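You operate a simulated robot arm through the tools that you are given. There is no shell and no other tool. Be economical: measure what you need, move in short steps, check, and stop when the job is done.

You run a simulated robot arm. Do the job below in one go: nothing can be reset, and whatever is moved stays where it is left.

## Task
Get the linker ready for a look at its needle: guard open, lamp on.
Fine: switch off first; turn the hand wheel's dot up to its mark and put the clutch in to lock the ring before you open the guard.

The check looks at the end state, three seconds after you hand in, the way a careful person would. Anything else that was tipped, shoved, dropped, spilled or broken makes it a failure.

## Robot
A 6-joint arm with a two-finger parallel gripper, fixed in place. Base frame: the origin is at the foot of the arm, x ahead of it, y to its left, z up. Readings come in mm, rad, newtons and seconds.
With the tool pointing down near the work surface it reaches from about 100 to 640 mm from the base axis. Its first joint turns from -2.897 to 2.897 rad. Payload 4.1 kg.
The tool frame sits at the grasp point between the pads (the TCP): z along the fingers, y along the line on which they close. The tips reach 23 mm beyond it. Largest opening 94 mm; finger width 38, thickness 10; the body of the gripper, 54 by 96 mm, starts 39 mm behind the TCP.
Orientation is that of the tool frame in the base frame, as a unit quaternion [x, y, z, w]. With the fingers straight down and closing along the base's y, the tool's x points along the base's -x, its y along +y and its z along -z.

## Interface
- The arm moves only by the tool jog_arm. Its argument "commands" is a list that holds one entry, the list of rows, each a list of 7 numbers: the gripper command, from -1 (shut) to 1 (fully open), values between in proportion, then the shift along the base's x, y, z in mm, then the turn, a rotation vector about the base's x, y, z in rad. In form: [[[grip, dx, dy, dz, wx, wy, wz], ...]]. A call has 1 to 8 rows; each row is the pose to reach, as a shift and turn from the pose commanded when the call began. Each row takes 0.2 s and may step no farther than 50 mm and 0.15 rad from the row before; otherwise, or with a gripper value out of range, the whole call is refused. A pose out of reach is approached as far as the arm can. The call stops where the force on the tool passes 90 N (or 10 N more than at its start, if that is more) or the arm is blocked; 0.2 s more then pass. Each finger travels about 45 mm/s and halts on what it meets, pressing with about 29 N; the grip force reading is that of the motor and also rises with nothing between the fingers. The clock runs only during rows and for 0.2 s after the last one: add rows that repeat a pose to give the fingers time. The reply holds the time, the measured pose of the TCP, the force on the tool along the base axes, the opening and the grip force, in the units named above and with some noise, and new pictures: "pictures" is both (left out), scene, wrist or none.
- Cameras (640 x 400 px; columns grow to the right, rows downward): "scene" is fixed at [48.3, -499.8, 1723.7]; the picture's right is [0.63, -0.77, 0.00], its down [-0.56, -0.46, -0.69] and it looks along [0.54, 0.44, -0.72] (base axes); focal length 318 px, centre (320, 200). "wrist" rides on the gripper at [-39, 0, -44] in the tool frame; the picture's right is [0.00, -1.00, 0.00], its down [0.97, 0.00, -0.24] and it looks along [0.24, 0.00, 0.97] (tool axes); focal length 218 px, centre (320, 200). There is no depth. A picture from a camera that has moved, and an enlarged one, comes with that camera's place and axes in the base frame and with its lens.
- slide_trunk(by): slides the trunk up (or, below 0, down) by that many mm; the arm rides with it, the base frame stays. It gives what a move gives, with no picture.
- zoom(camera, box): a new picture of the part [left, top, right, bottom] of that camera's present view, enlarged. It takes no simulated time.
- sign_off(): hands the job in; it is judged then, once.

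Work in short steps. Places have to be worked out from the pictures, the camera data and where the tool is seen: move nearer, look again, correct. Check each grasp and each placing, and mend what went wrong. You have 120 turns and 170 pictures in all, those below and enlarged ones among them. Open the gripper and draw the arm clear of the work before you hand the job in, unless the task says otherwise; then end with one line.

The tools are called after ">>>" as a command line: name --argument value ..., lists and objects as JSON in quotes. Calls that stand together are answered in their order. jog_arm: Moves the arm, as the interface text tells. Its arguments: {"type":"object","properties":{"commands":{"type":"array"},"pictures":{"type":"string","enum":["both","scene","wrist","none"]}},"required":["commands"]} The other tools are called the same way: slide_trunk (by) slides the trunk up or down; zoom (camera, box) takes an enlarged picture of a part of a camera's view; sign_off () hands the job in.

At the start:

```text
clock: 0.0
eef_pos: [337.7, -52.6, 1365.0]
tool_rot: [0.0, 1.0, 0.0, 0.0]
force: [0.8, -1.2, -0.9]
opening: 94.2
finger_force: 0.0
trunk travel left (down, up): [-500.0, 90.0]
```

scene: 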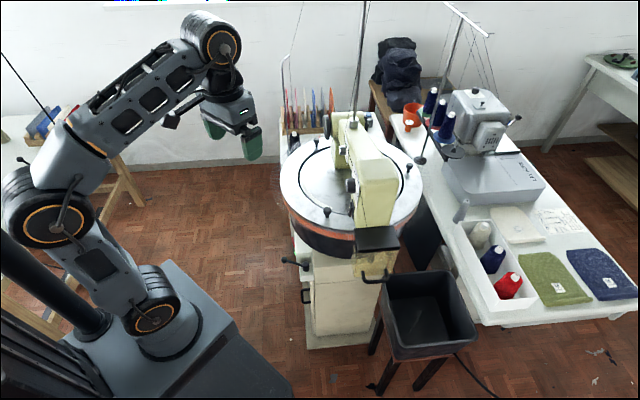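
wrist: 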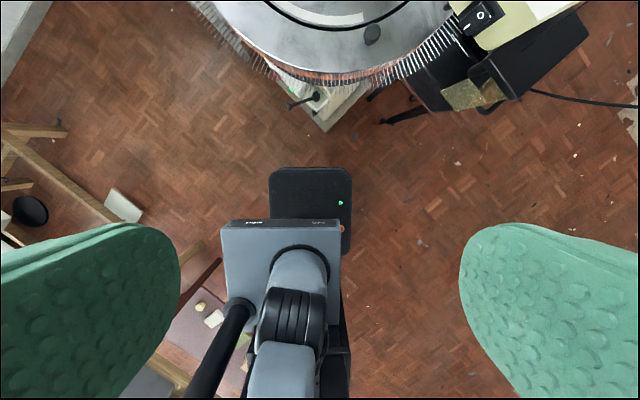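

I'll start by enlarging the linker in the scene view to identify the controls.

>>> zoom --camera "scene" --box '[270, 90, 430, 190]'

>>> zoom --camera "scene" --box '[270, 190, 430, 290]'

>>> zoom --camera "wrist" --box '[400, 0, 600, 125]'

```text
4.00 times, centred on (350, 140) of scene
camera zoom: at [48.3, -499.8, 1723.7], right [0.63, -0.77, 0.0], down [-0.56, -0.46, -0.69], along [0.54, 0.44, -0.72], focal length 1272 px, centre (200, 440)
```

zoom: 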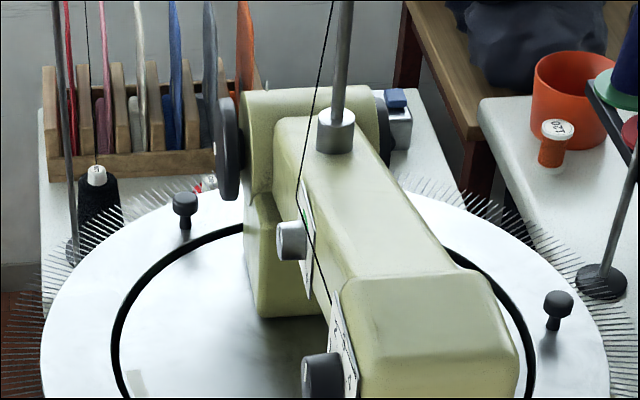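

```text
4.00 times, centred on (350, 240) of scene
camera zoom: at [48.3, -499.8, 1723.7], right [0.63, -0.77, 0.0], down [-0.56, -0.46, -0.69], along [0.54, 0.44, -0.72], focal length 1272 px, centre (200, 40)
```

zoom: 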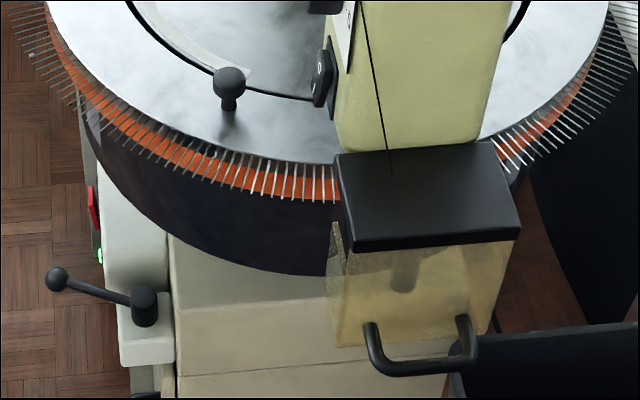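

```text
3.20 times, centred on (500, 62) of wrist
camera zoom: at [378.2, -50.9, 1408.5], right [0.0, -1.0, 0.0], down [-0.97, 0.0, 0.24], along [-0.24, 0.0, -0.97], focal length 698 px, centre (-256, 640)
```

zoom: 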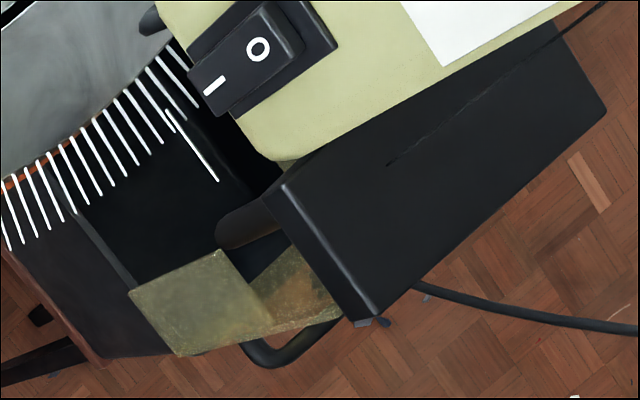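

The rocker I/O switch triangulates to about (512, -220, 1133). There are red/green buttons and a clutch-like lever lower on the near side. I'll tilt the camera forward to get a proper look at the near side.

>>> jog_arm --commands '[[[1, -15, 0, 0, 0, -0.14, 0], [1, -30, 0, 0, 0, -0.28, 0], [1, -45, 0, 0, 0, -0.42, 0], [1, -60, 0, 0, 0, -0.56, 0], [1, -75, 0, 0, 0, -0.7, 0], [1, -90, 0, 0, 0, -0.84, 0], [1, -100, 0, 0, 0, -0.95, 0], [1, -100, 0, 0, 0, -0.95, 0]]]'

```text
clock: 1.6
eef_pos: [281.7, -20.3, 1345.6]
tool_rot: [-0.107, 0.908, 0.099, 0.392]
force: [0.6, -0.4, -0.4]
opening: 94.1
finger_force: 0.1
trunk travel left (down, up): [-500.0, 90.0]
stopped in row 7: the arm was blocked; the commanded pose is now the measured one
camera wrist: at [278.3, -26.4, 1403.3], right [0.27, -0.96, -0.1], down [-0.82, -0.18, -0.55], along [0.51, 0.23, -0.83], focal length 218 px, centre (320, 200)
```

scene: 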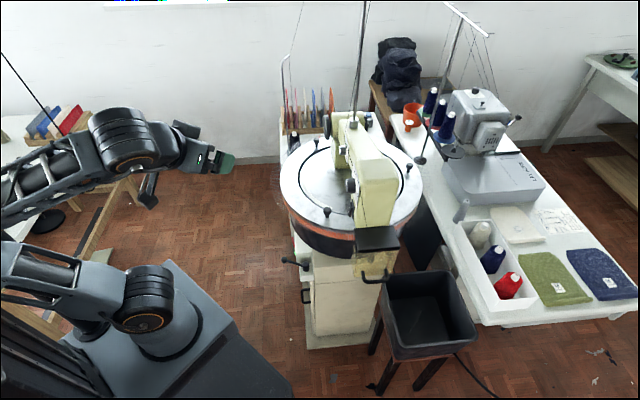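
wrist: 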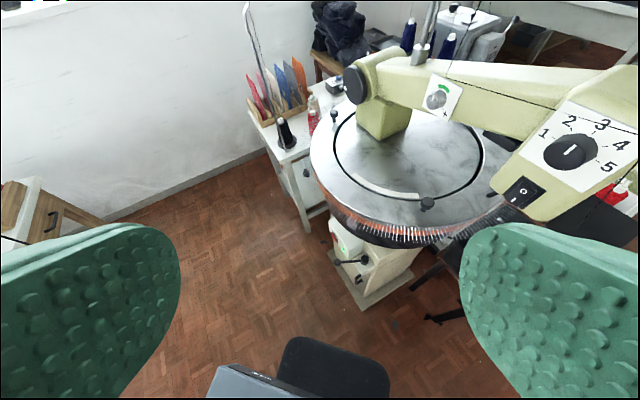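

The arm hit some joint limit, but the view is useful. Enlarging it.

>>> zoom --camera "wrist" --box '[320, 40, 480, 140]'

>>> zoom --camera "wrist" --box '[480, 90, 640, 240]'

>>> zoom --camera "wrist" --box '[310, 200, 440, 310]'

```text
4.00 times, centred on (400, 90) of wrist
camera zoom: at [278.3, -26.4, 1403.3], right [0.27, -0.96, -0.1], down [-0.82, -0.18, -0.55], along [0.51, 0.23, -0.83], focal length 873 px, centre (0, 640)
```

zoom: 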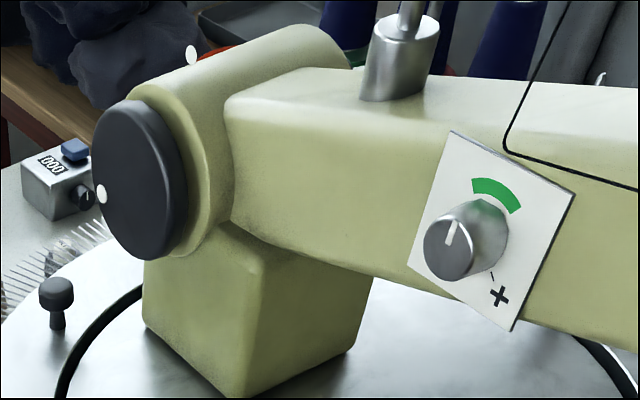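

```text
2.67 times, centred on (560, 165) of wrist
camera zoom: at [278.3, -26.4, 1403.3], right [0.27, -0.96, -0.1], down [-0.82, -0.18, -0.55], along [0.51, 0.23, -0.83], focal length 582 px, centre (-320, 293)
```

zoom: 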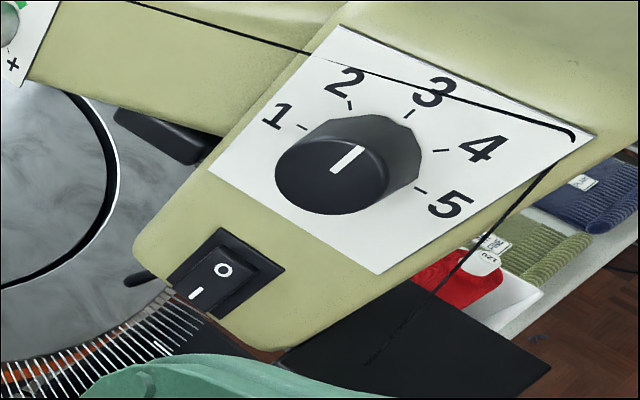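

```text
3.64 times, centred on (375, 255) of wrist
camera zoom: at [278.3, -26.4, 1403.3], right [0.27, -0.96, -0.1], down [-0.82, -0.18, -0.55], along [0.51, 0.23, -0.83], focal length 794 px, centre (120, 0)
```

zoom: 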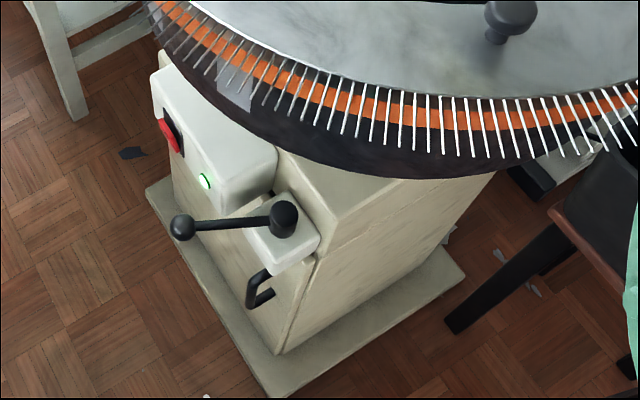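

Estimates: red button at about (595, 90, 648), clutch hub (530, -40, 668) with its ball (505, 52, 648), and the wheel on the left end of the head. I'll return to the initial posture before lowering the trunk for a close look.

>>> jog_arm --commands '[[[1, 15, -8, 4, 0, 0.14, 0], [1, 30, -16, 8, 0, 0.28, 0], [1, 40, -25, 15, 0, 0.4, 0], [1, 50, -32, 20, 0, 0.5, 0], [1, 50, -32, 20, 0, 0.5, 0]]]' --pictures "scene"

```text
clock: 2.8
eef_pos: [331.8, -53.3, 1362.2]
tool_rot: [-0.08, 0.977, 0.122, 0.155]
force: [0.5, -0.1, -0.8]
opening: 93.9
finger_force: 0.1
trunk travel left (down, up): [-500.0, 90.0]
```

scene: 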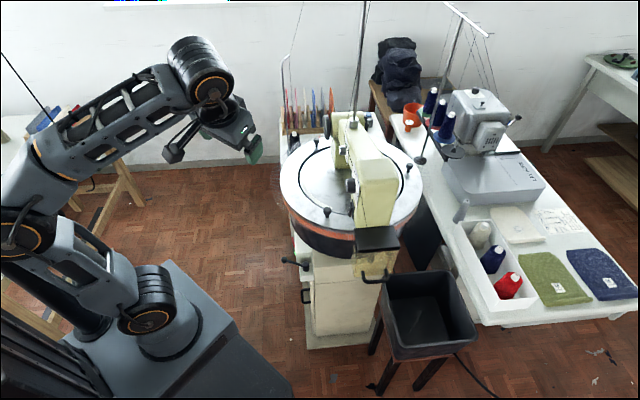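

Lowering the trunk in part and fixing the roll.

>>> slide_trunk --by -200

>>> jog_arm --commands '[[[1, -10, 0, 0, -0.1, 0, -0.1], [1, -20, 0, 0, -0.216, 0, -0.196], [1, -30, 0, 0, -0.216, -0.14, -0.196], [1, -40, 0, 0, -0.216, -0.28, -0.196], [1, -40, 0, 0, -0.216, -0.28, -0.196]]]'

```text
clock: 4.9
eef_pos: [330.3, -52.7, 1162.7]
tool_rot: [-0.081, 0.977, 0.121, 0.155]
force: [0.5, -0.4, 0.3]
opening: 93.9
finger_force: 0.0
trunk travel left (down, up): [-300.0, 290.0]
```

```text
clock: 6.1
eef_pos: [320.2, -61.4, 1136.8]
tool_rot: [-0.015, 0.97, 0.008, 0.242]
force: [0.0, -0.6, -1.1]
opening: 94.0
finger_force: 0.0
trunk travel left (down, up): [-300.0, 290.0]
camera wrist: at [334.0, -61.3, 1193.5], right [0.03, -1.0, -0.01], down [-0.97, -0.03, -0.25], along [0.25, 0.02, -0.97], focal length 218 px, centre (320, 200)
```

scene: 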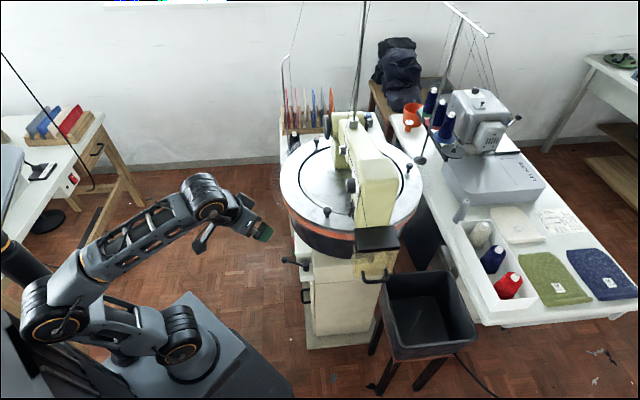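
wrist: 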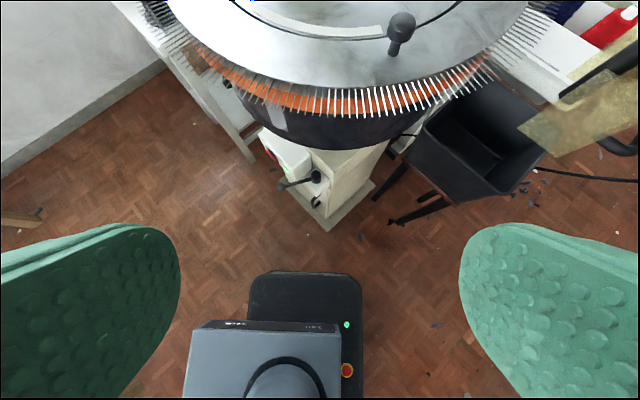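

Room is clear; lower the trunk further and tilt the tool up toward the column controls.

>>> slide_trunk --by -220

>>> jog_arm --commands '[[[1, -10, 20, 0, 0, -0.14, 0], [1, -20, 40, 0, 0, -0.28, 0], [1, -30, 60, 0, 0, -0.42, 0], [1, -40, 80, 0, 0, -0.56, 0], [1, -40, 80, 0, 0, -0.56, 0]]]'

```text
clock: 8.5
eef_pos: [325.0, -63.8, 913.3]
tool_rot: [-0.011, 0.971, 0.008, 0.24]
force: [-0.2, 0.1, 0.2]
opening: 93.9
finger_force: 0.0
trunk travel left (down, up): [-80.0, 510.0]
```

```text
clock: 8.9
eef_pos: [338.6, -61.2, 891.7]
tool_rot: [0.007, 0.969, 0.013, 0.247]
force: [-0.2, -0.1, -0.6]
opening: 94.4
finger_force: 0.1
trunk travel left (down, up): [-80.0, 510.0]
stopped in row 1: the arm was blocked; the commanded pose is now the measured one
camera wrist: at [352.1, -62.1, 948.7], right [-0.01, -1.0, -0.03], down [-0.97, 0.01, -0.26], along [0.26, 0.03, -0.97], focal length 218 px, centre (320, 200)
```

scene: 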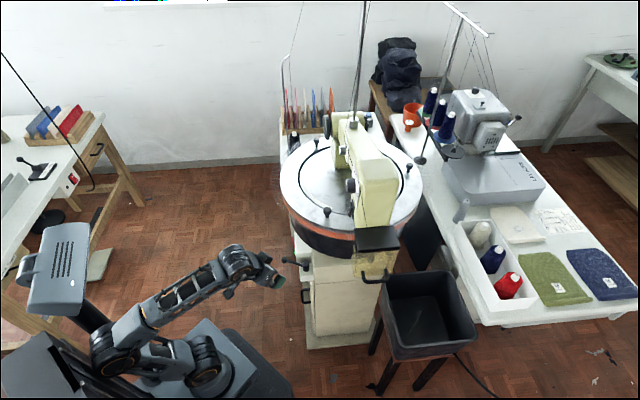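
wrist: 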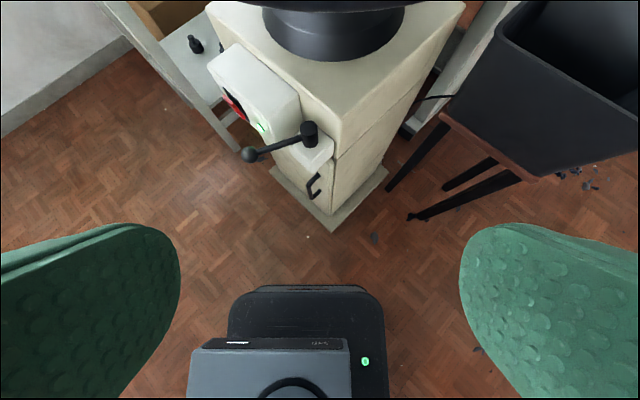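

The arm folds too far when retreating; I'll instead move forward and down while tilting, keeping below the ring's edge.

>>> jog_arm --commands '[[[1, 10, 10, -30, 0, -0.14, 0], [1, 20, 20, -60, 0, -0.28, 0], [1, 30, 30, -90, 0, -0.42, 0], [1, 40, 40, -120, 0, -0.56, 0], [1, 40, 50, -140, 0, -0.7, 0], [1, 40, 50, -140, 0, -0.7, 0]]]'

```text
clock: 9.6
eef_pos: [386.1, -48.5, 773.3]
tool_rot: [0.02, 0.94, 0.029, 0.338]
force: [-0.4, -0.1, 0.0]
opening: 94.0
finger_force: 0.0
trunk travel left (down, up): [-80.0, 510.0]
stopped in row 3: the arm was blocked; the commanded pose is now the measured one
camera wrist: at [389.3, -51.0, 832.0], right [-0.02, -1.0, -0.07], down [-0.9, 0.04, -0.43], along [0.44, 0.05, -0.9], focal length 218 px, centre (320, 200)
```

scene: 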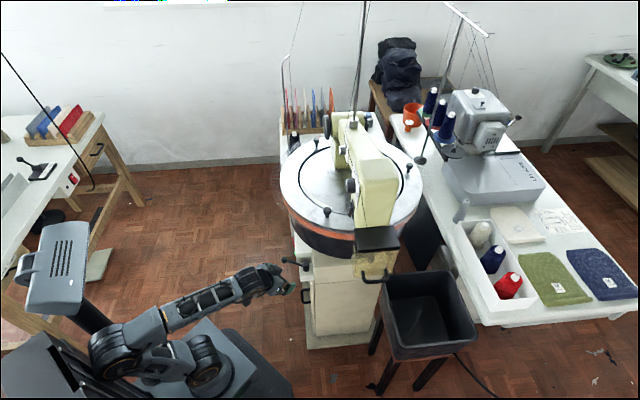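
wrist: 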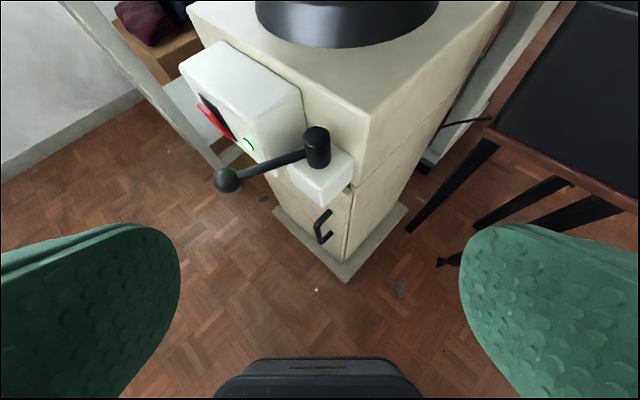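

The wrist seems to be near a limit; the view however now shows the box well. Enlarging the column controls.

>>> zoom --camera "wrist" --box '[170, 30, 370, 210]'

>>> zoom --camera "scene" --box '[80, 210, 320, 390]'

```text
2.22 times, centred on (270, 120) of wrist
camera zoom: at [389.3, -51.0, 832.0], right [-0.02, -1.0, -0.07], down [-0.9, 0.04, -0.43], along [0.44, 0.05, -0.9], focal length 485 px, centre (431, 378)
```

zoom: 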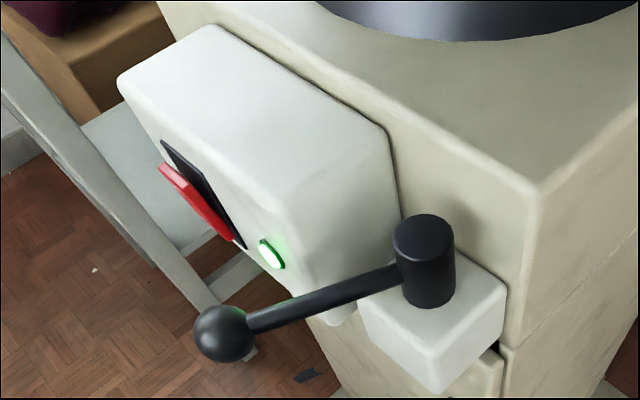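

```text
2.22 times, centred on (200, 300) of scene
camera zoom: at [48.3, -499.8, 1723.7], right [0.63, -0.77, 0.0], down [-0.56, -0.46, -0.69], along [0.54, 0.44, -0.72], focal length 707 px, centre (587, -22)
```

zoom: 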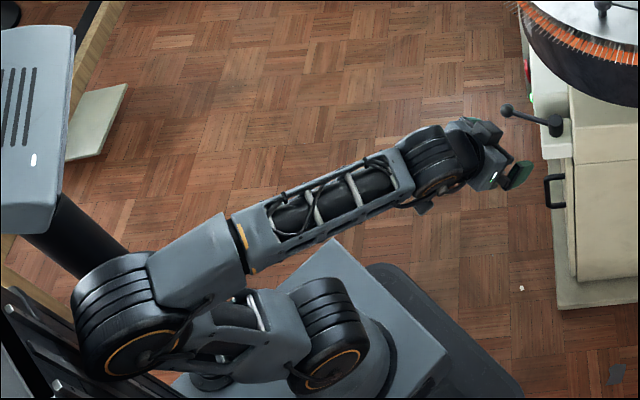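

The lever pivots about a vertical hub at the column's edge; the red paddle is on the box face facing (-x, +y). I'll swing left and yaw to look at that face square on.

>>> jog_arm --commands '[[[1, 5, 40, 0, 0, 0, -0.1], [1, 5, 80, 0, 0, 0, -0.2], [1, 5, 120, 0, 0, 0, -0.3], [1, 0, 160, 0, 0, 0, -0.4], [1, 0, 200, -20, 0, 0, -0.45], [1, 0, 200, -20, 0, 0, -0.45]]]' --pictures "wrist"

```text
clock: 11.0
eef_pos: [381.1, 151.9, 754.6]
tool_rot: [0.229, 0.911, -0.048, 0.34]
force: [-0.3, 0.4, 0.2]
opening: 93.8
finger_force: 0.0
trunk travel left (down, up): [-80.0, 510.0]
camera wrist: at [380.6, 149.1, 812.4], right [-0.45, -0.89, -0.07], down [-0.79, 0.43, -0.44], along [0.42, -0.14, -0.89], focal length 218 px, centre (320, 200)
```

wrist: 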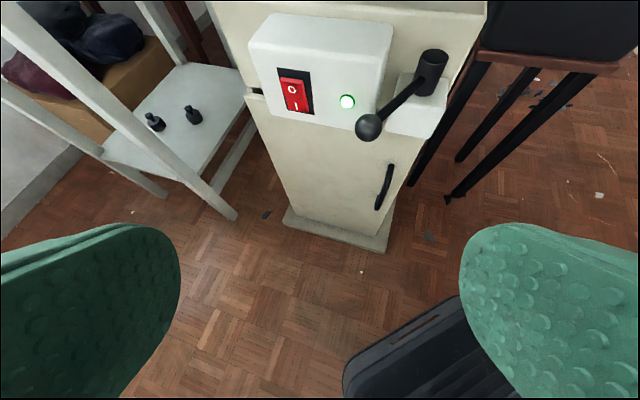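

The main switch is a red rocker, O on top, I below. Enlarging.

>>> zoom --camera "wrist" --box '[240, 10, 460, 150]'

```text
2.86 times, centred on (350, 80) of wrist
camera zoom: at [380.6, 149.1, 812.4], right [-0.45, -0.89, -0.07], down [-0.79, 0.43, -0.44], along [0.42, -0.14, -0.89], focal length 624 px, centre (234, 543)
```

zoom: 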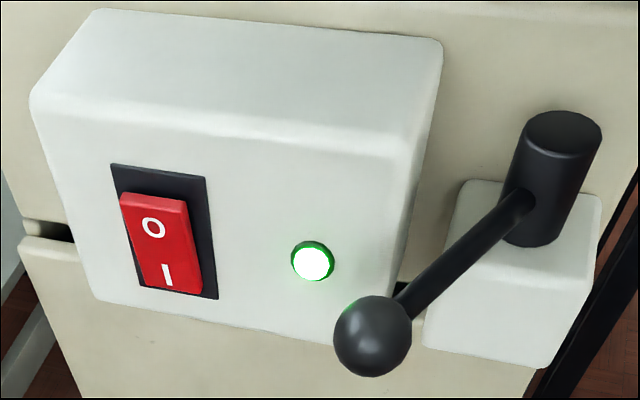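

O half sits at ≈(598, 90, 650), face normal ≈(-0.89, 0.45). I'll close the gripper and go to a pre-press pose about 60 mm off, tilting the tool more forward.

>>> jog_arm --commands '[[[-1, 20, 10, -20, -0.06, -0.084, -0.015], [-1, 50, 10, -40, -0.122, -0.168, -0.03], [-1, 80, 0, -60, -0.183, -0.251, -0.045], [-1, 110, -13, -80, -0.244, -0.335, -0.06], [-1, 140, -26, -95, -0.244, -0.335, -0.06], [-1, 140, -26, -95, -0.244, -0.335, -0.06]]]'

```text
clock: 12.4
eef_pos: [522.7, 125.4, 658.1]
tool_rot: [0.217, 0.822, -0.129, 0.511]
force: [0.4, 0.3, 0.2]
opening: 0.0
finger_force: 29.3
trunk travel left (down, up): [-80.0, 510.0]
camera wrist: at [504.2, 137.2, 713.1], right [-0.49, -0.87, -0.01], down [-0.56, 0.32, -0.76], along [0.67, -0.37, -0.65], focal length 218 px, centre (320, 200)
```

scene: 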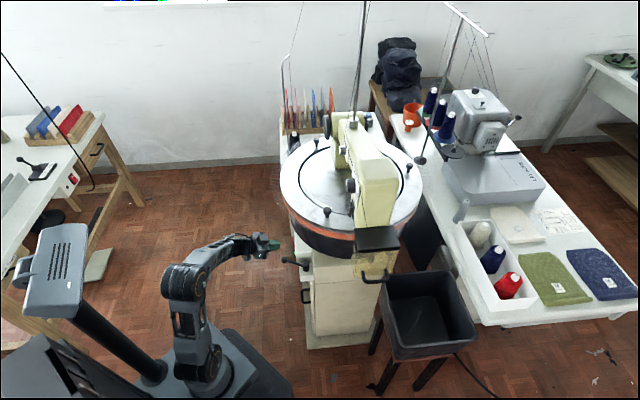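
wrist: 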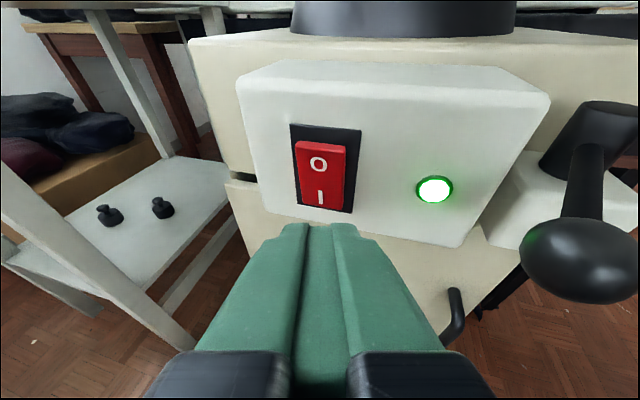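

Lined up: the O is straight ahead. I'll push along the face normal in small increments.

>>> jog_arm --commands '[[[-1, 26, -13.5, 0, 0, 0, 0], [-1, 44, -22.5, 0, 0, 0, 0], [-1, 51, -26, 0, 0, 0, 0], [-1, 55, -28, 0, 0, 0, 0], [-1, 59, -30, 0, 0, 0, 0]]]' --pictures "wrist"

```text
clock: 13.4
eef_pos: [569.3, 102.6, 658.9]
tool_rot: [0.217, 0.823, -0.129, 0.51]
force: [-80.1, 30.4, 21.0]
opening: 0.0
finger_force: 29.2
trunk travel left (down, up): [-80.0, 510.0]
stopped in row 5: the force on the tool passed its limit (the readings are from after the stop); the commanded pose is now the measured one
camera wrist: at [549.9, 114.0, 713.0], right [-0.49, -0.87, -0.01], down [-0.56, 0.32, -0.76], along [0.67, -0.37, -0.65], focal length 218 px, centre (320, 200)
```

wrist: 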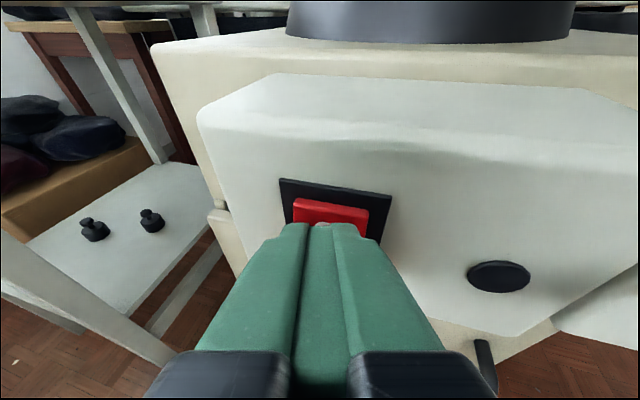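

The green lamp went out: power is off. Backing away to check it stays so.

>>> jog_arm --commands '[[[-1, -27, 14, 0, 0, 0, 0], [-1, -54, 28, 0, 0, 0, 0], [-1, -80, 42, 5, 0, 0, 0]]]' --pictures "wrist"

```text
clock: 14.2
eef_pos: [492.5, 139.8, 657.7]
tool_rot: [0.219, 0.824, -0.13, 0.506]
force: [-0.1, -1.3, -0.3]
opening: 0.0
finger_force: 29.2
trunk travel left (down, up): [-80.0, 510.0]
camera wrist: at [474.3, 151.7, 713.0], right [-0.49, -0.87, -0.01], down [-0.57, 0.33, -0.76], along [0.66, -0.37, -0.65], focal length 218 px, centre (320, 200)
```

wrist: 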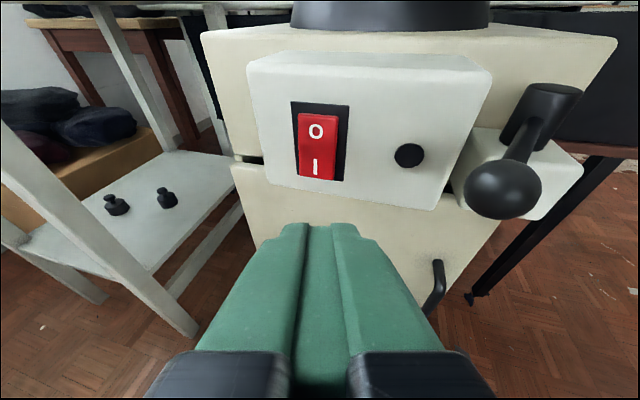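

Main switch off. While here, look at the clutch for markings.

>>> zoom --camera "wrist" --box '[430, 60, 610, 240]'

```text
2.22 times, centred on (520, 150) of wrist
camera zoom: at [474.3, 151.7, 713.0], right [-0.49, -0.87, -0.01], down [-0.57, 0.33, -0.76], along [0.66, -0.37, -0.65], focal length 485 px, centre (-124, 311)
```

zoom: 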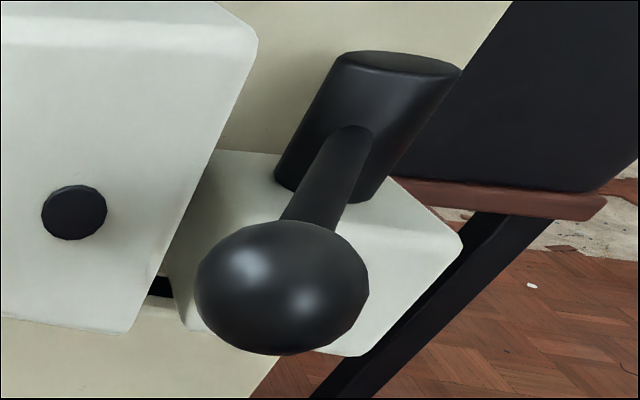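

No markings from this side; back off and look from the front-right and above.

>>> jog_arm --commands '[[[-1, -40, 10, 30, 0, 0, 0.1], [-1, -70, -20, 60, 0, 0, 0.2], [-1, -80, -65, 85, 0, 0, 0.3], [-1, -80, -110, 90, 0, 0, 0.4], [-1, -80, -155, 90, 0, 0, 0.5], [-1, -80, -195, 90, 0, 0, 0.6], [-1, -80, -230, 90, 0, 0, 0.7], [-1, -80, -230, 90, 0, 0, 0.7]]]' --pictures "wrist"

```text
refused: row 1 steps farther than a row can; nothing moved
```

>>> jog_arm --commands '[[[-1, -38, 8, 25, 0, 0, 0.1], [-1, -65, -20, 50, 0, 0, 0.2], [-1, -80, -60, 70, 0, 0, 0.3], [-1, -80, -105, 80, 0, 0, 0.4], [-1, -80, -150, 85, 0, 0, 0.5], [-1, -80, -190, 90, 0, 0, 0.6], [-1, -80, -230, 90, 0, 0, 0.7], [-1, -80, -230, 90, 0, 0, 0.7]]]' --pictures "wrist"

```text
clock: 16.0
eef_pos: [413.2, -91.9, 751.0]
tool_rot: [-0.077, 0.848, 0.05, 0.521]
force: [-0.4, -0.5, 0.9]
opening: 0.0
finger_force: 28.8
trunk travel left (down, up): [-80.0, 510.0]
camera wrist: at [393.2, -95.3, 805.4], right [0.19, -0.98, -0.01], down [-0.64, -0.12, -0.76], along [0.74, 0.14, -0.65], focal length 218 px, centre (320, 200)
```

wrist: 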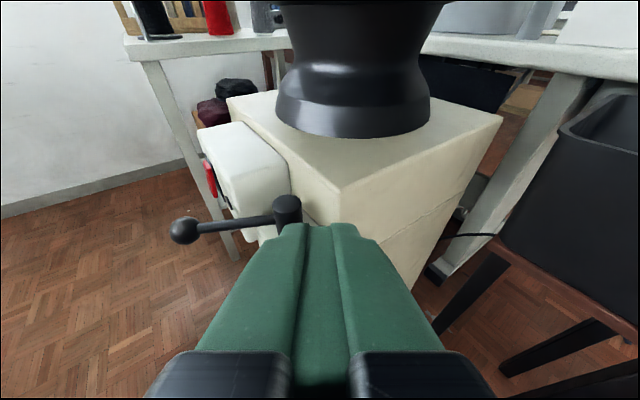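

Clutch comes later. Next is the hand wheel, estimated centre (772, 60, 1125), axis ≈(-0.68, 0.73). I back off to the left and raise the trunk.

>>> jog_arm --commands '[[[-1, -20, 40, 10, 0, 0, -0.12], [-1, -40, 80, 20, 0, 0, -0.24], [-1, -55, 120, 30, 0, 0, -0.36], [-1, -55, 165, 30, 0, 0, -0.48], [-1, -55, 210, 30, 0, 0, -0.6], [-1, -55, 210, 30, 0, 0, -0.7], [-1, -55, 210, 30, 0, 0, -0.7]]]' --pictures "none"

>>> slide_trunk --by 380

>>> jog_arm --commands '[[[-1, 10, 10, 10, 0, 0, -0.05], [-1, 10, 10, 10, 0, 0, -0.05]]]'

```text
clock: 16.7
eef_pos: [399.5, -29.7, 711.6]
tool_rot: [0.008, 0.891, -0.002, 0.455]
force: [-0.3, 0.1, -0.3]
opening: 0.0
finger_force: 29.4
out of reach, approached as far as the arm can: row 2, 3
trunk travel left (down, up): [-80.0, 510.0]
stopped in row 3: the arm was blocked; the commanded pose is now the measured one
```

```text
clock: 20.4
eef_pos: [397.3, -28.5, 1093.9]
tool_rot: [0.011, 0.888, -0.003, 0.459]
force: [-0.9, 0.3, 0.1]
opening: 0.0
finger_force: 29.5
trunk travel left (down, up): [-460.0, 130.0]
```

```text
clock: 21.0
eef_pos: [406.3, -18.9, 1106.7]
tool_rot: [0.013, 0.878, 0.003, 0.478]
force: [0.4, 0.4, 1.4]
opening: 0.2
finger_force: 28.8
out of reach, approached as far as the arm can: row 1
trunk travel left (down, up): [-460.0, 130.0]
camera wrist: at [390.9, -19.1, 1163.2], right [-0.02, -1.0, -0.02], down [-0.73, 0.03, -0.68], along [0.68, 0.0, -0.73], focal length 218 px, centre (320, 200)
```

scene: 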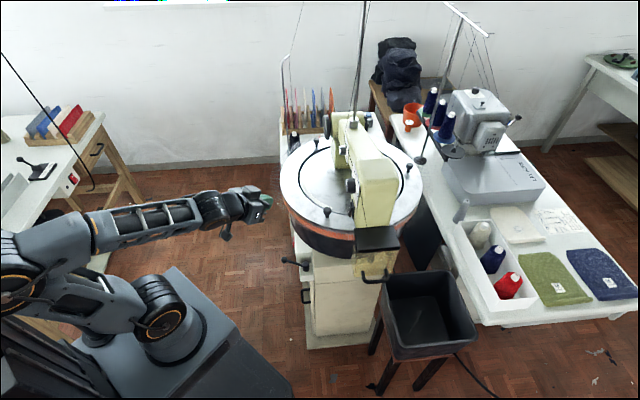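
wrist: 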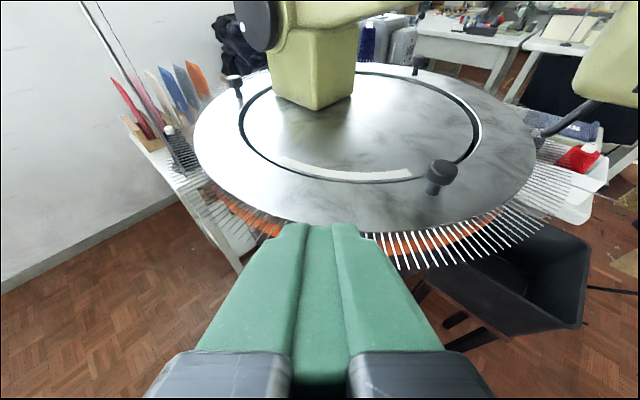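

Now move up and left, then yaw toward the wheel for a close look.

>>> jog_arm --commands '[[[-1, 5, 10, 45, 0, 0, 0], [-1, 10, 45, 70, 0, 0, -0.08], [-1, 20, 90, 80, 0, 0, -0.16], [-1, 30, 135, 80, 0, 0, -0.24], [-1, 40, 180, 80, 0, 0, -0.34], [-1, 50, 225, 80, 0, 0, -0.44], [-1, 60, 260, 80, 0, 0, -0.54], [-1, 60, 260, 80, 0, 0, -0.54]]]'

```text
clock: 22.8
eef_pos: [421.4, -130.8, 1092.2]
tool_rot: [0.216, 0.854, -0.044, 0.471]
force: [-0.4, 0.8, -0.1]
opening: 0.0
finger_force: 29.3
out of reach, approached as far as the arm can: row 1, 2, 3, 4, 5, 6, 7, 8
trunk travel left (down, up): [-460.0, 130.0]
camera wrist: at [406.6, -130.2, 1149.1], right [-0.41, -0.9, -0.13], down [-0.64, 0.39, -0.67], along [0.65, -0.19, -0.73], focal length 218 px, centre (320, 200)
```

scene: 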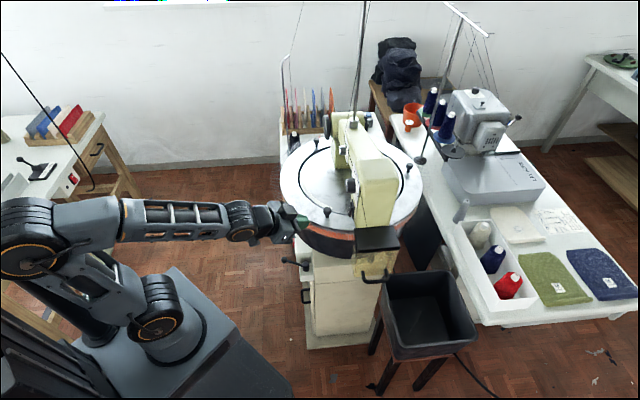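
wrist: 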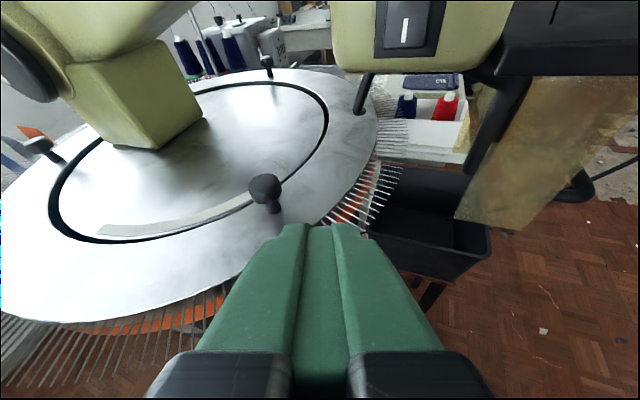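

The arm ended up on the wrong side, apparently because steep tilt at short radius hits a limit. I'll untilt gently while moving up and away from the machine.

>>> jog_arm --commands '[[[-1, -5, 10, 20, 0.04, 0.1, 0.05], [-1, -10, 25, 40, 0.06, 0.2, 0.1], [-1, -15, 45, 60, 0.08, 0.3, 0.15], [-1, -20, 70, 80, 0.1, 0.4, 0.2], [-1, -20, 70, 80, 0.1, 0.4, 0.2]]]'

```text
clock: 24.0
eef_pos: [402.4, -78.1, 1167.4]
tool_rot: [0.152, 0.941, 0.061, 0.296]
force: [-0.2, 0.1, -0.5]
opening: 0.1
finger_force: 29.1
out of reach, approached as far as the arm can: row 1, 2, 3, 4, 5
trunk travel left (down, up): [-460.0, 130.0]
camera wrist: at [409.3, -89.3, 1223.7], right [-0.25, -0.95, -0.2], down [-0.89, 0.31, -0.33], along [0.37, 0.1, -0.92], focal length 218 px, centre (320, 200)
```

scene: 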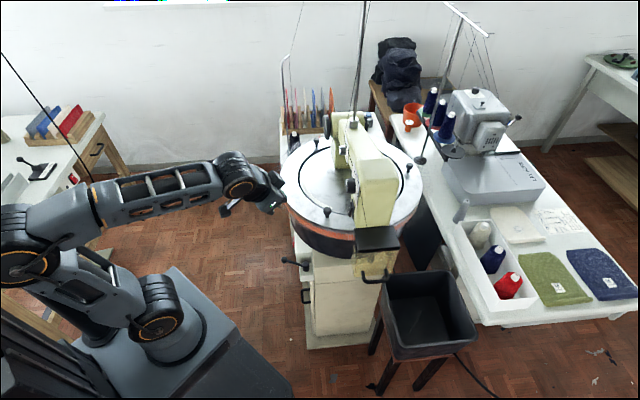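
wrist: 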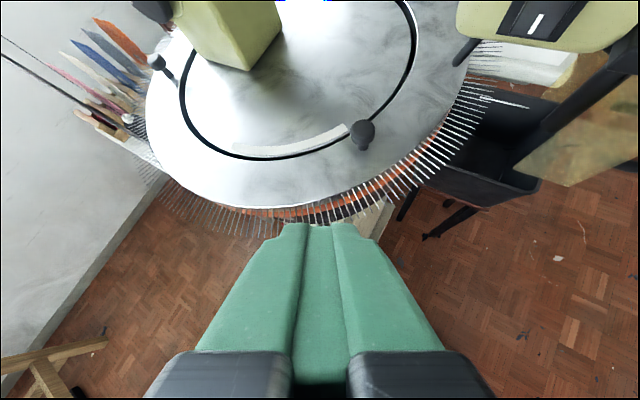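

Likely the shoulder is leaned to its back limit; extending outward on the free left side should relieve it. Translating in +y with increasing radius.

>>> jog_arm --commands '[[[-1, 0, 40, 5, 0, 0, 0], [-1, 0, 85, 10, 0, 0, 0], [-1, 0, 130, 15, 0, 0, 0], [-1, 0, 175, 20, 0, 0, 0], [-1, 0, 220, 20, 0, 0, 0], [-1, 5, 265, 20, 0, 0, 0], [-1, 10, 310, 20, 0, 0, 0], [-1, 10, 310, 20, 0, 0, 0]]]'

```text
clock: 25.8
eef_pos: [382.2, -70.2, 1160.7]
tool_rot: [0.152, 0.941, 0.061, 0.297]
force: [0.8, -0.9, 0.1]
opening: 0.1
finger_force: 28.9
out of reach, approached as far as the arm can: row 1, 2, 3, 4, 5, 6, 7, 8
trunk travel left (down, up): [-460.0, 130.0]
camera wrist: at [388.9, -81.4, 1217.5], right [-0.25, -0.95, -0.2], down [-0.89, 0.3, -0.33], along [0.37, 0.1, -0.92], focal length 218 px, centre (320, 200)
```

scene: 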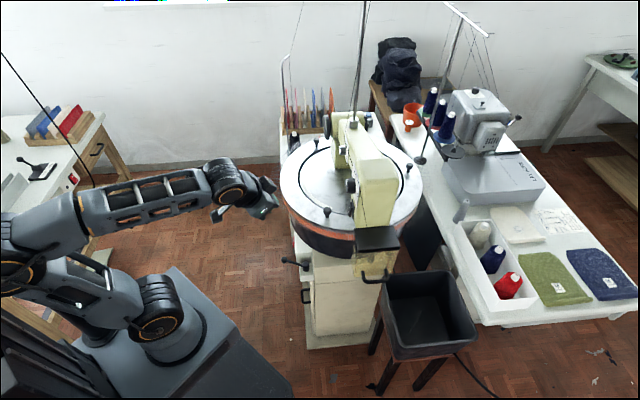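
wrist: 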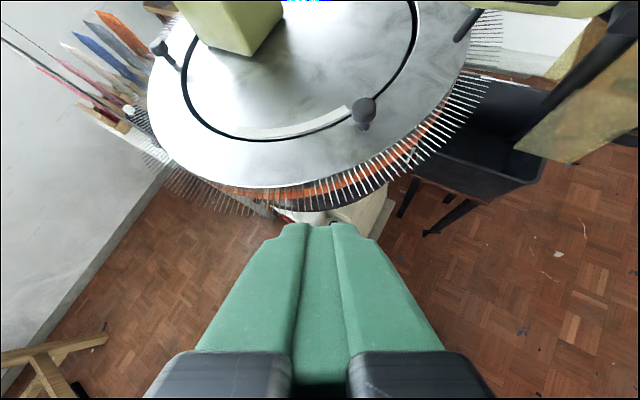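

I now think the elbow is pressing against the robot's mast (behind-left of the arm). Raising the trunk makes the target lower relative to the shoulder, so the elbow leans forward.

>>> slide_trunk --by 120

>>> jog_arm --commands '[[[-1, 10, 0, -20, 0, 0, 0], [-1, 25, 0, -50, 0, 0, 0], [-1, 40, 5, -80, 0, 0, 0], [-1, 50, 20, -110, 0, 0, 0], [-1, 50, 50, -115, 0, 0, 0], [-1, 50, 80, -115, 0, 0, 0], [-1, 50, 80, -115, 0, 0, 0]]]'

```text
clock: 27.3
eef_pos: [383.7, -69.9, 1281.4]
tool_rot: [0.151, 0.941, 0.062, 0.296]
force: [0.6, 0.1, -0.2]
opening: 0.0
finger_force: 29.1
trunk travel left (down, up): [-580.0, 10.0]
```

```text
clock: 28.9
eef_pos: [427.9, -39.7, 1158.6]
tool_rot: [0.149, 0.941, 0.064, 0.297]
force: [-0.5, 0.1, -1.2]
opening: 0.0
finger_force: 28.6
out of reach, approached as far as the arm can: row 5, 6, 7
trunk travel left (down, up): [-580.0, 10.0]
camera wrist: at [434.1, -51.3, 1215.8], right [-0.24, -0.95, -0.21], down [-0.9, 0.3, -0.33], along [0.37, 0.11, -0.92], focal length 218 px, centre (320, 200)
```

scene: 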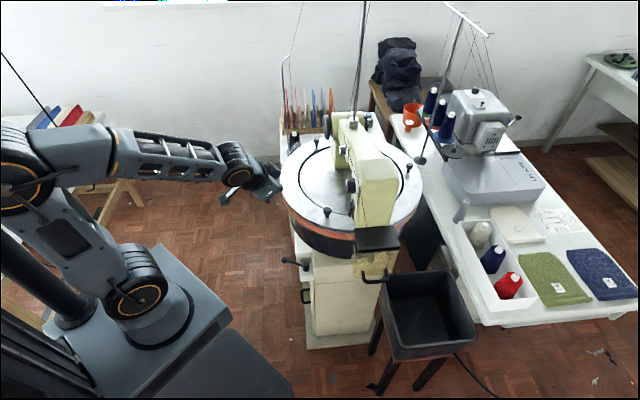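
wrist: 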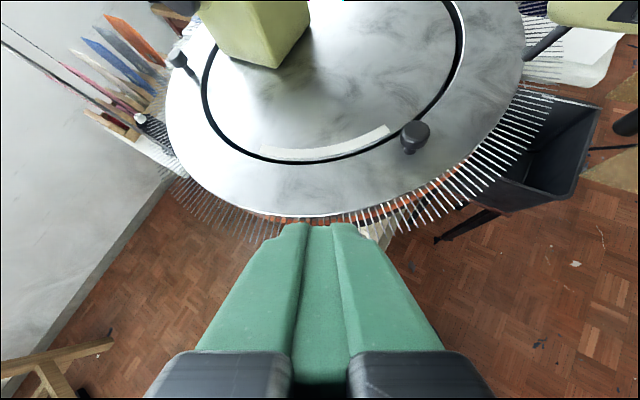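

Still blocked in +y. Testing whether a pure rotation about the base axis (tool turning with the arm) is possible — that separates a wrist limit from a base/elbow obstruction.

>>> jog_arm --commands '[[[-1, 1, 43, 0, 0, 0, 0.1], [-1, -2, 86, 0, 0, 0, 0.2], [-1, -7, 128, 0, 0, 0, 0.3], [-1, -7, 128, 0, 0, 0, 0.3]]]'

```text
clock: 29.9
eef_pos: [425.0, 72.3, 1159.6]
tool_rot: [0.007, 0.953, 0.107, 0.284]
force: [-0.6, 0.3, 0.2]
opening: 0.2
finger_force: 28.8
out of reach, approached as far as the arm can: row 1, 2, 3, 4
trunk travel left (down, up): [-580.0, 10.0]
camera wrist: at [435.0, 61.4, 1217.1], right [0.05, -0.98, -0.21], down [-0.94, 0.02, -0.33], along [0.33, 0.21, -0.92], focal length 218 px, centre (320, 200)
```

scene: 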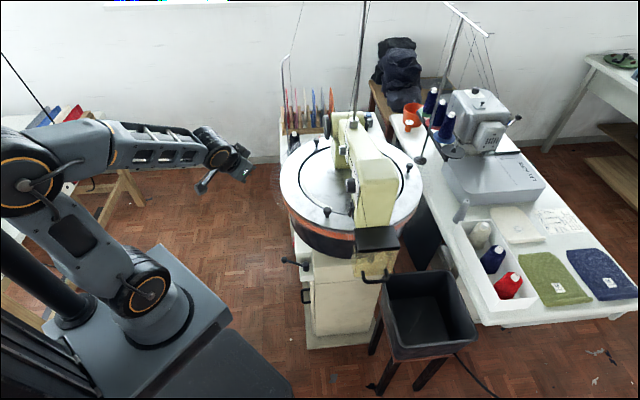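
wrist: 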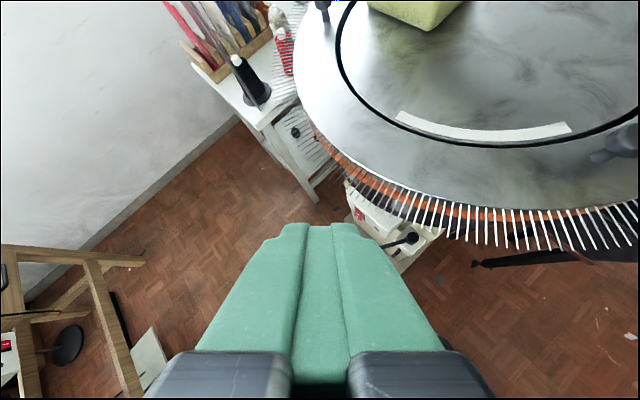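

So it's a wrist-joint limit, not the base. The tool is rolled ~0.2 rad; test whether that roll can be taken out.

>>> jog_arm --commands '[[[-1, 0, 0, 0, -0.1, -0.065, 0], [-1, 0, 0, 0, -0.2, -0.13, 0], [-1, 0, 0, 0, -0.2, -0.13, 0]]]' --pictures "none"

>>> jog_arm --commands '[[[-1, 0, 0, 0, 0, 0, 0.13], [-1, 0, 0, 0, 0, 0, 0.26], [-1, 0, 0, 0, 0, 0, 0.26]]]' --pictures "none"

```text
clock: 30.7
eef_pos: [429.1, 62.9, 1119.7]
tool_rot: [-0.008, 0.934, 0.062, 0.353]
force: [-0.2, -0.2, -0.6]
opening: 0.0
finger_force: 28.3
out of reach, approached as far as the arm can: row 1, 2
trunk travel left (down, up): [-580.0, 10.0]
```

```text
clock: 31.5
eef_pos: [423.8, 71.6, 1160.1]
tool_rot: [-0.148, 0.927, 0.054, 0.341]
force: [0.2, 0.3, 0.4]
opening: 0.2
finger_force: 28.6
out of reach, approached as far as the arm can: row 1
trunk travel left (down, up): [-580.0, 10.0]
```

Confirmed: the forearm-roll joint is at its limit, so headings to the right are barred with the wrist bent this way. Straightening the wrist and then swinging right through straight should put it in the good branch. First straighten.

>>> jog_arm --commands '[[[-1, 15, 5, 20, 0.043, -0.133, 0], [-1, 30, 10, 40, 0.087, -0.266, 0], [-1, 45, 15, 60, 0.13, -0.399, 0], [-1, 45, 15, 60, 0.13, -0.399, 0]]]'

```text
clock: 32.5
eef_pos: [471.3, 86.7, 1219.5]
tool_rot: [-0.134, 0.836, 0.083, 0.526]
force: [0.3, -0.2, -0.6]
opening: 0.0
finger_force: 28.2
trunk travel left (down, up): [-580.0, 10.0]
camera wrist: at [450.1, 81.0, 1273.5], right [0.31, -0.95, 0.0], down [-0.6, -0.2, -0.77], along [0.73, 0.24, -0.64], focal length 218 px, centre (320, 200)
```

scene: 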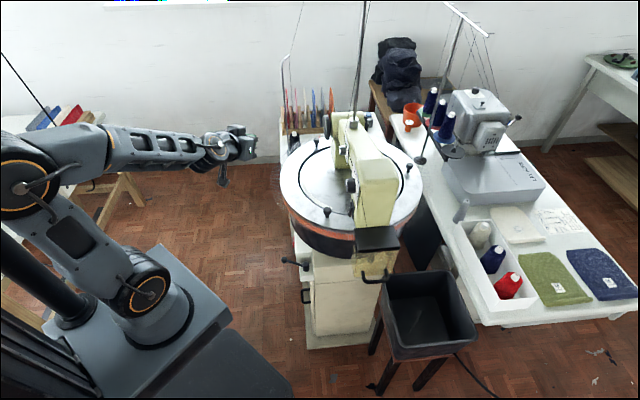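
wrist: 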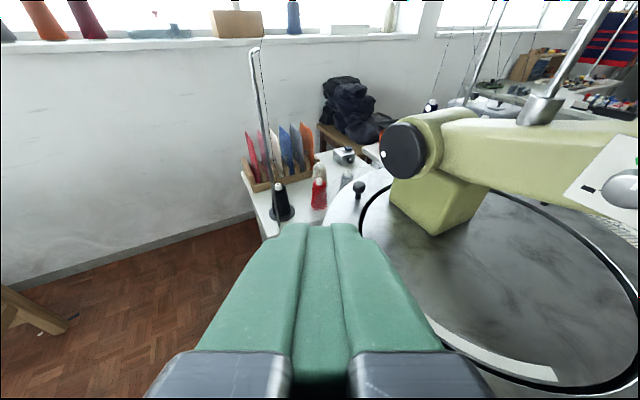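

Reached exactly. Now swing heading to the right through straight, wrist moving slightly left.

>>> jog_arm --commands '[[[-1, 5, -3, 0, 0, 0, -0.14], [-1, 8, -5, 0, 0, 0, -0.28], [-1, 7, -8, 0, 0, 0, -0.42], [-1, 3, -10, 0, 0, 0, -0.56], [-1, -4, -12, 0, 0, 0, -0.7], [-1, -4, -12, 0, 0, 0, -0.7]]]'

```text
clock: 33.9
eef_pos: [465.2, 74.4, 1217.9]
tool_rot: [0.161, 0.831, -0.102, 0.523]
force: [-0.5, -0.8, -0.5]
opening: 0.1
finger_force: 28.8
out of reach, approached as far as the arm can: row 1, 2
trunk travel left (down, up): [-580.0, 10.0]
camera wrist: at [445.6, 84.5, 1273.4], right [-0.38, -0.93, 0.0], down [-0.59, 0.24, -0.77], along [0.71, -0.29, -0.64], focal length 218 px, centre (320, 200)
```

scene: 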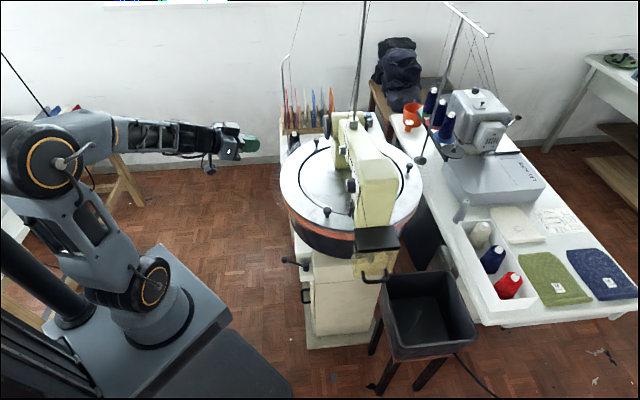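
wrist: 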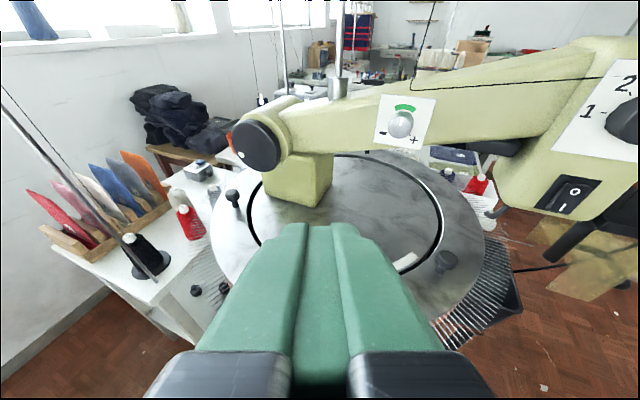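

In the free branch now. Enlarge the wheel.

>>> zoom --camera "wrist" --box '[200, 70, 360, 220]'

```text
2.67 times, centred on (280, 145) of wrist
camera zoom: at [445.6, 84.5, 1273.4], right [-0.38, -0.93, 0.0], down [-0.59, 0.24, -0.77], along [0.71, -0.29, -0.64], focal length 582 px, centre (427, 347)
```

zoom: 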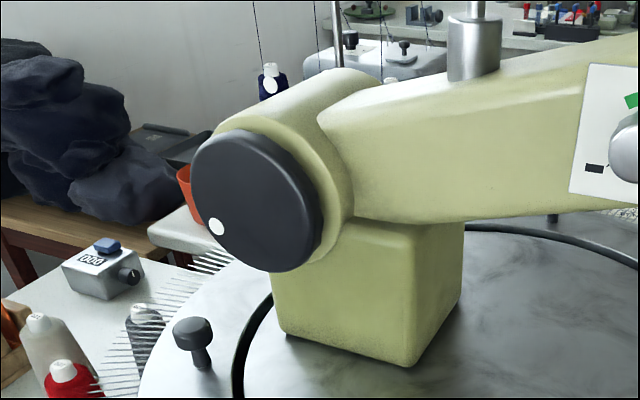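

The wheel is a smooth disc with a white dot low-left on its face. Move closer, on its axis, to find the mark.

>>> jog_arm --commands '[[[-1, 30, 25, 0, 0, 0, -0.1], [-1, 65, 50, -5, 0, 0, -0.2], [-1, 100, 72, -15, 0, 0, -0.3], [-1, 138, 90, -25, 0, 0, -0.4], [-1, 170, 100, -35, 0, 0, -0.43], [-1, 198, 103, -45, 0, 0, -0.43], [-1, 198, 103, -45, 0, 0, -0.43]]]'

```text
clock: 35.5
eef_pos: [664.1, 175.5, 1174.0]
tool_rot: [0.335, 0.777, -0.211, 0.489]
force: [0.4, 0.3, -0.2]
opening: 0.1
finger_force: 29.0
trunk travel left (down, up): [-580.0, 10.0]
camera wrist: at [649.1, 194.1, 1228.6], right [-0.73, -0.69, 0.0], down [-0.44, 0.46, -0.77], along [0.53, -0.56, -0.64], focal length 218 px, centre (320, 200)
```

scene: 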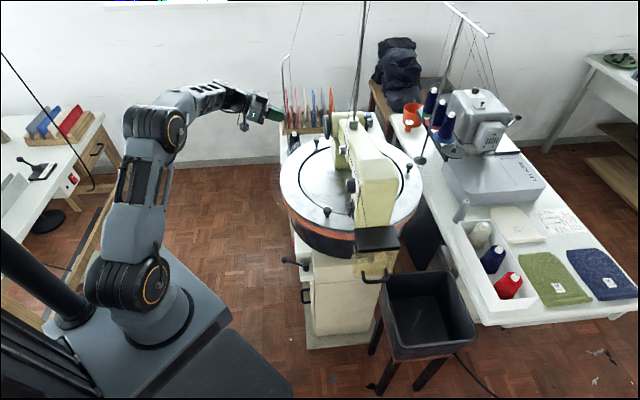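
wrist: 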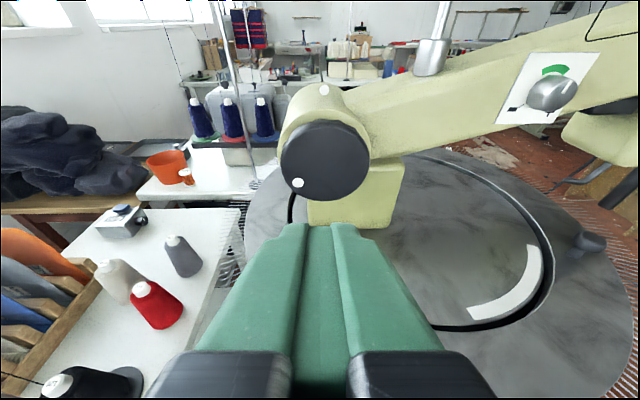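

>>> zoom --camera "wrist" --box '[265, 70, 385, 220]'

```text
2.67 times, centred on (325, 145) of wrist
camera zoom: at [649.1, 194.1, 1228.6], right [-0.73, -0.69, 0.0], down [-0.44, 0.46, -0.77], along [0.53, -0.56, -0.64], focal length 582 px, centre (307, 347)
```

zoom: 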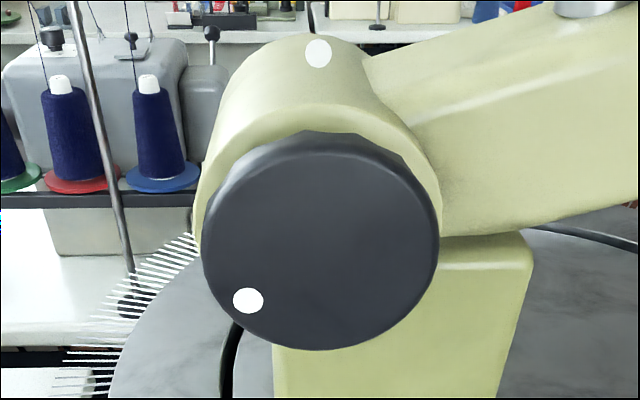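

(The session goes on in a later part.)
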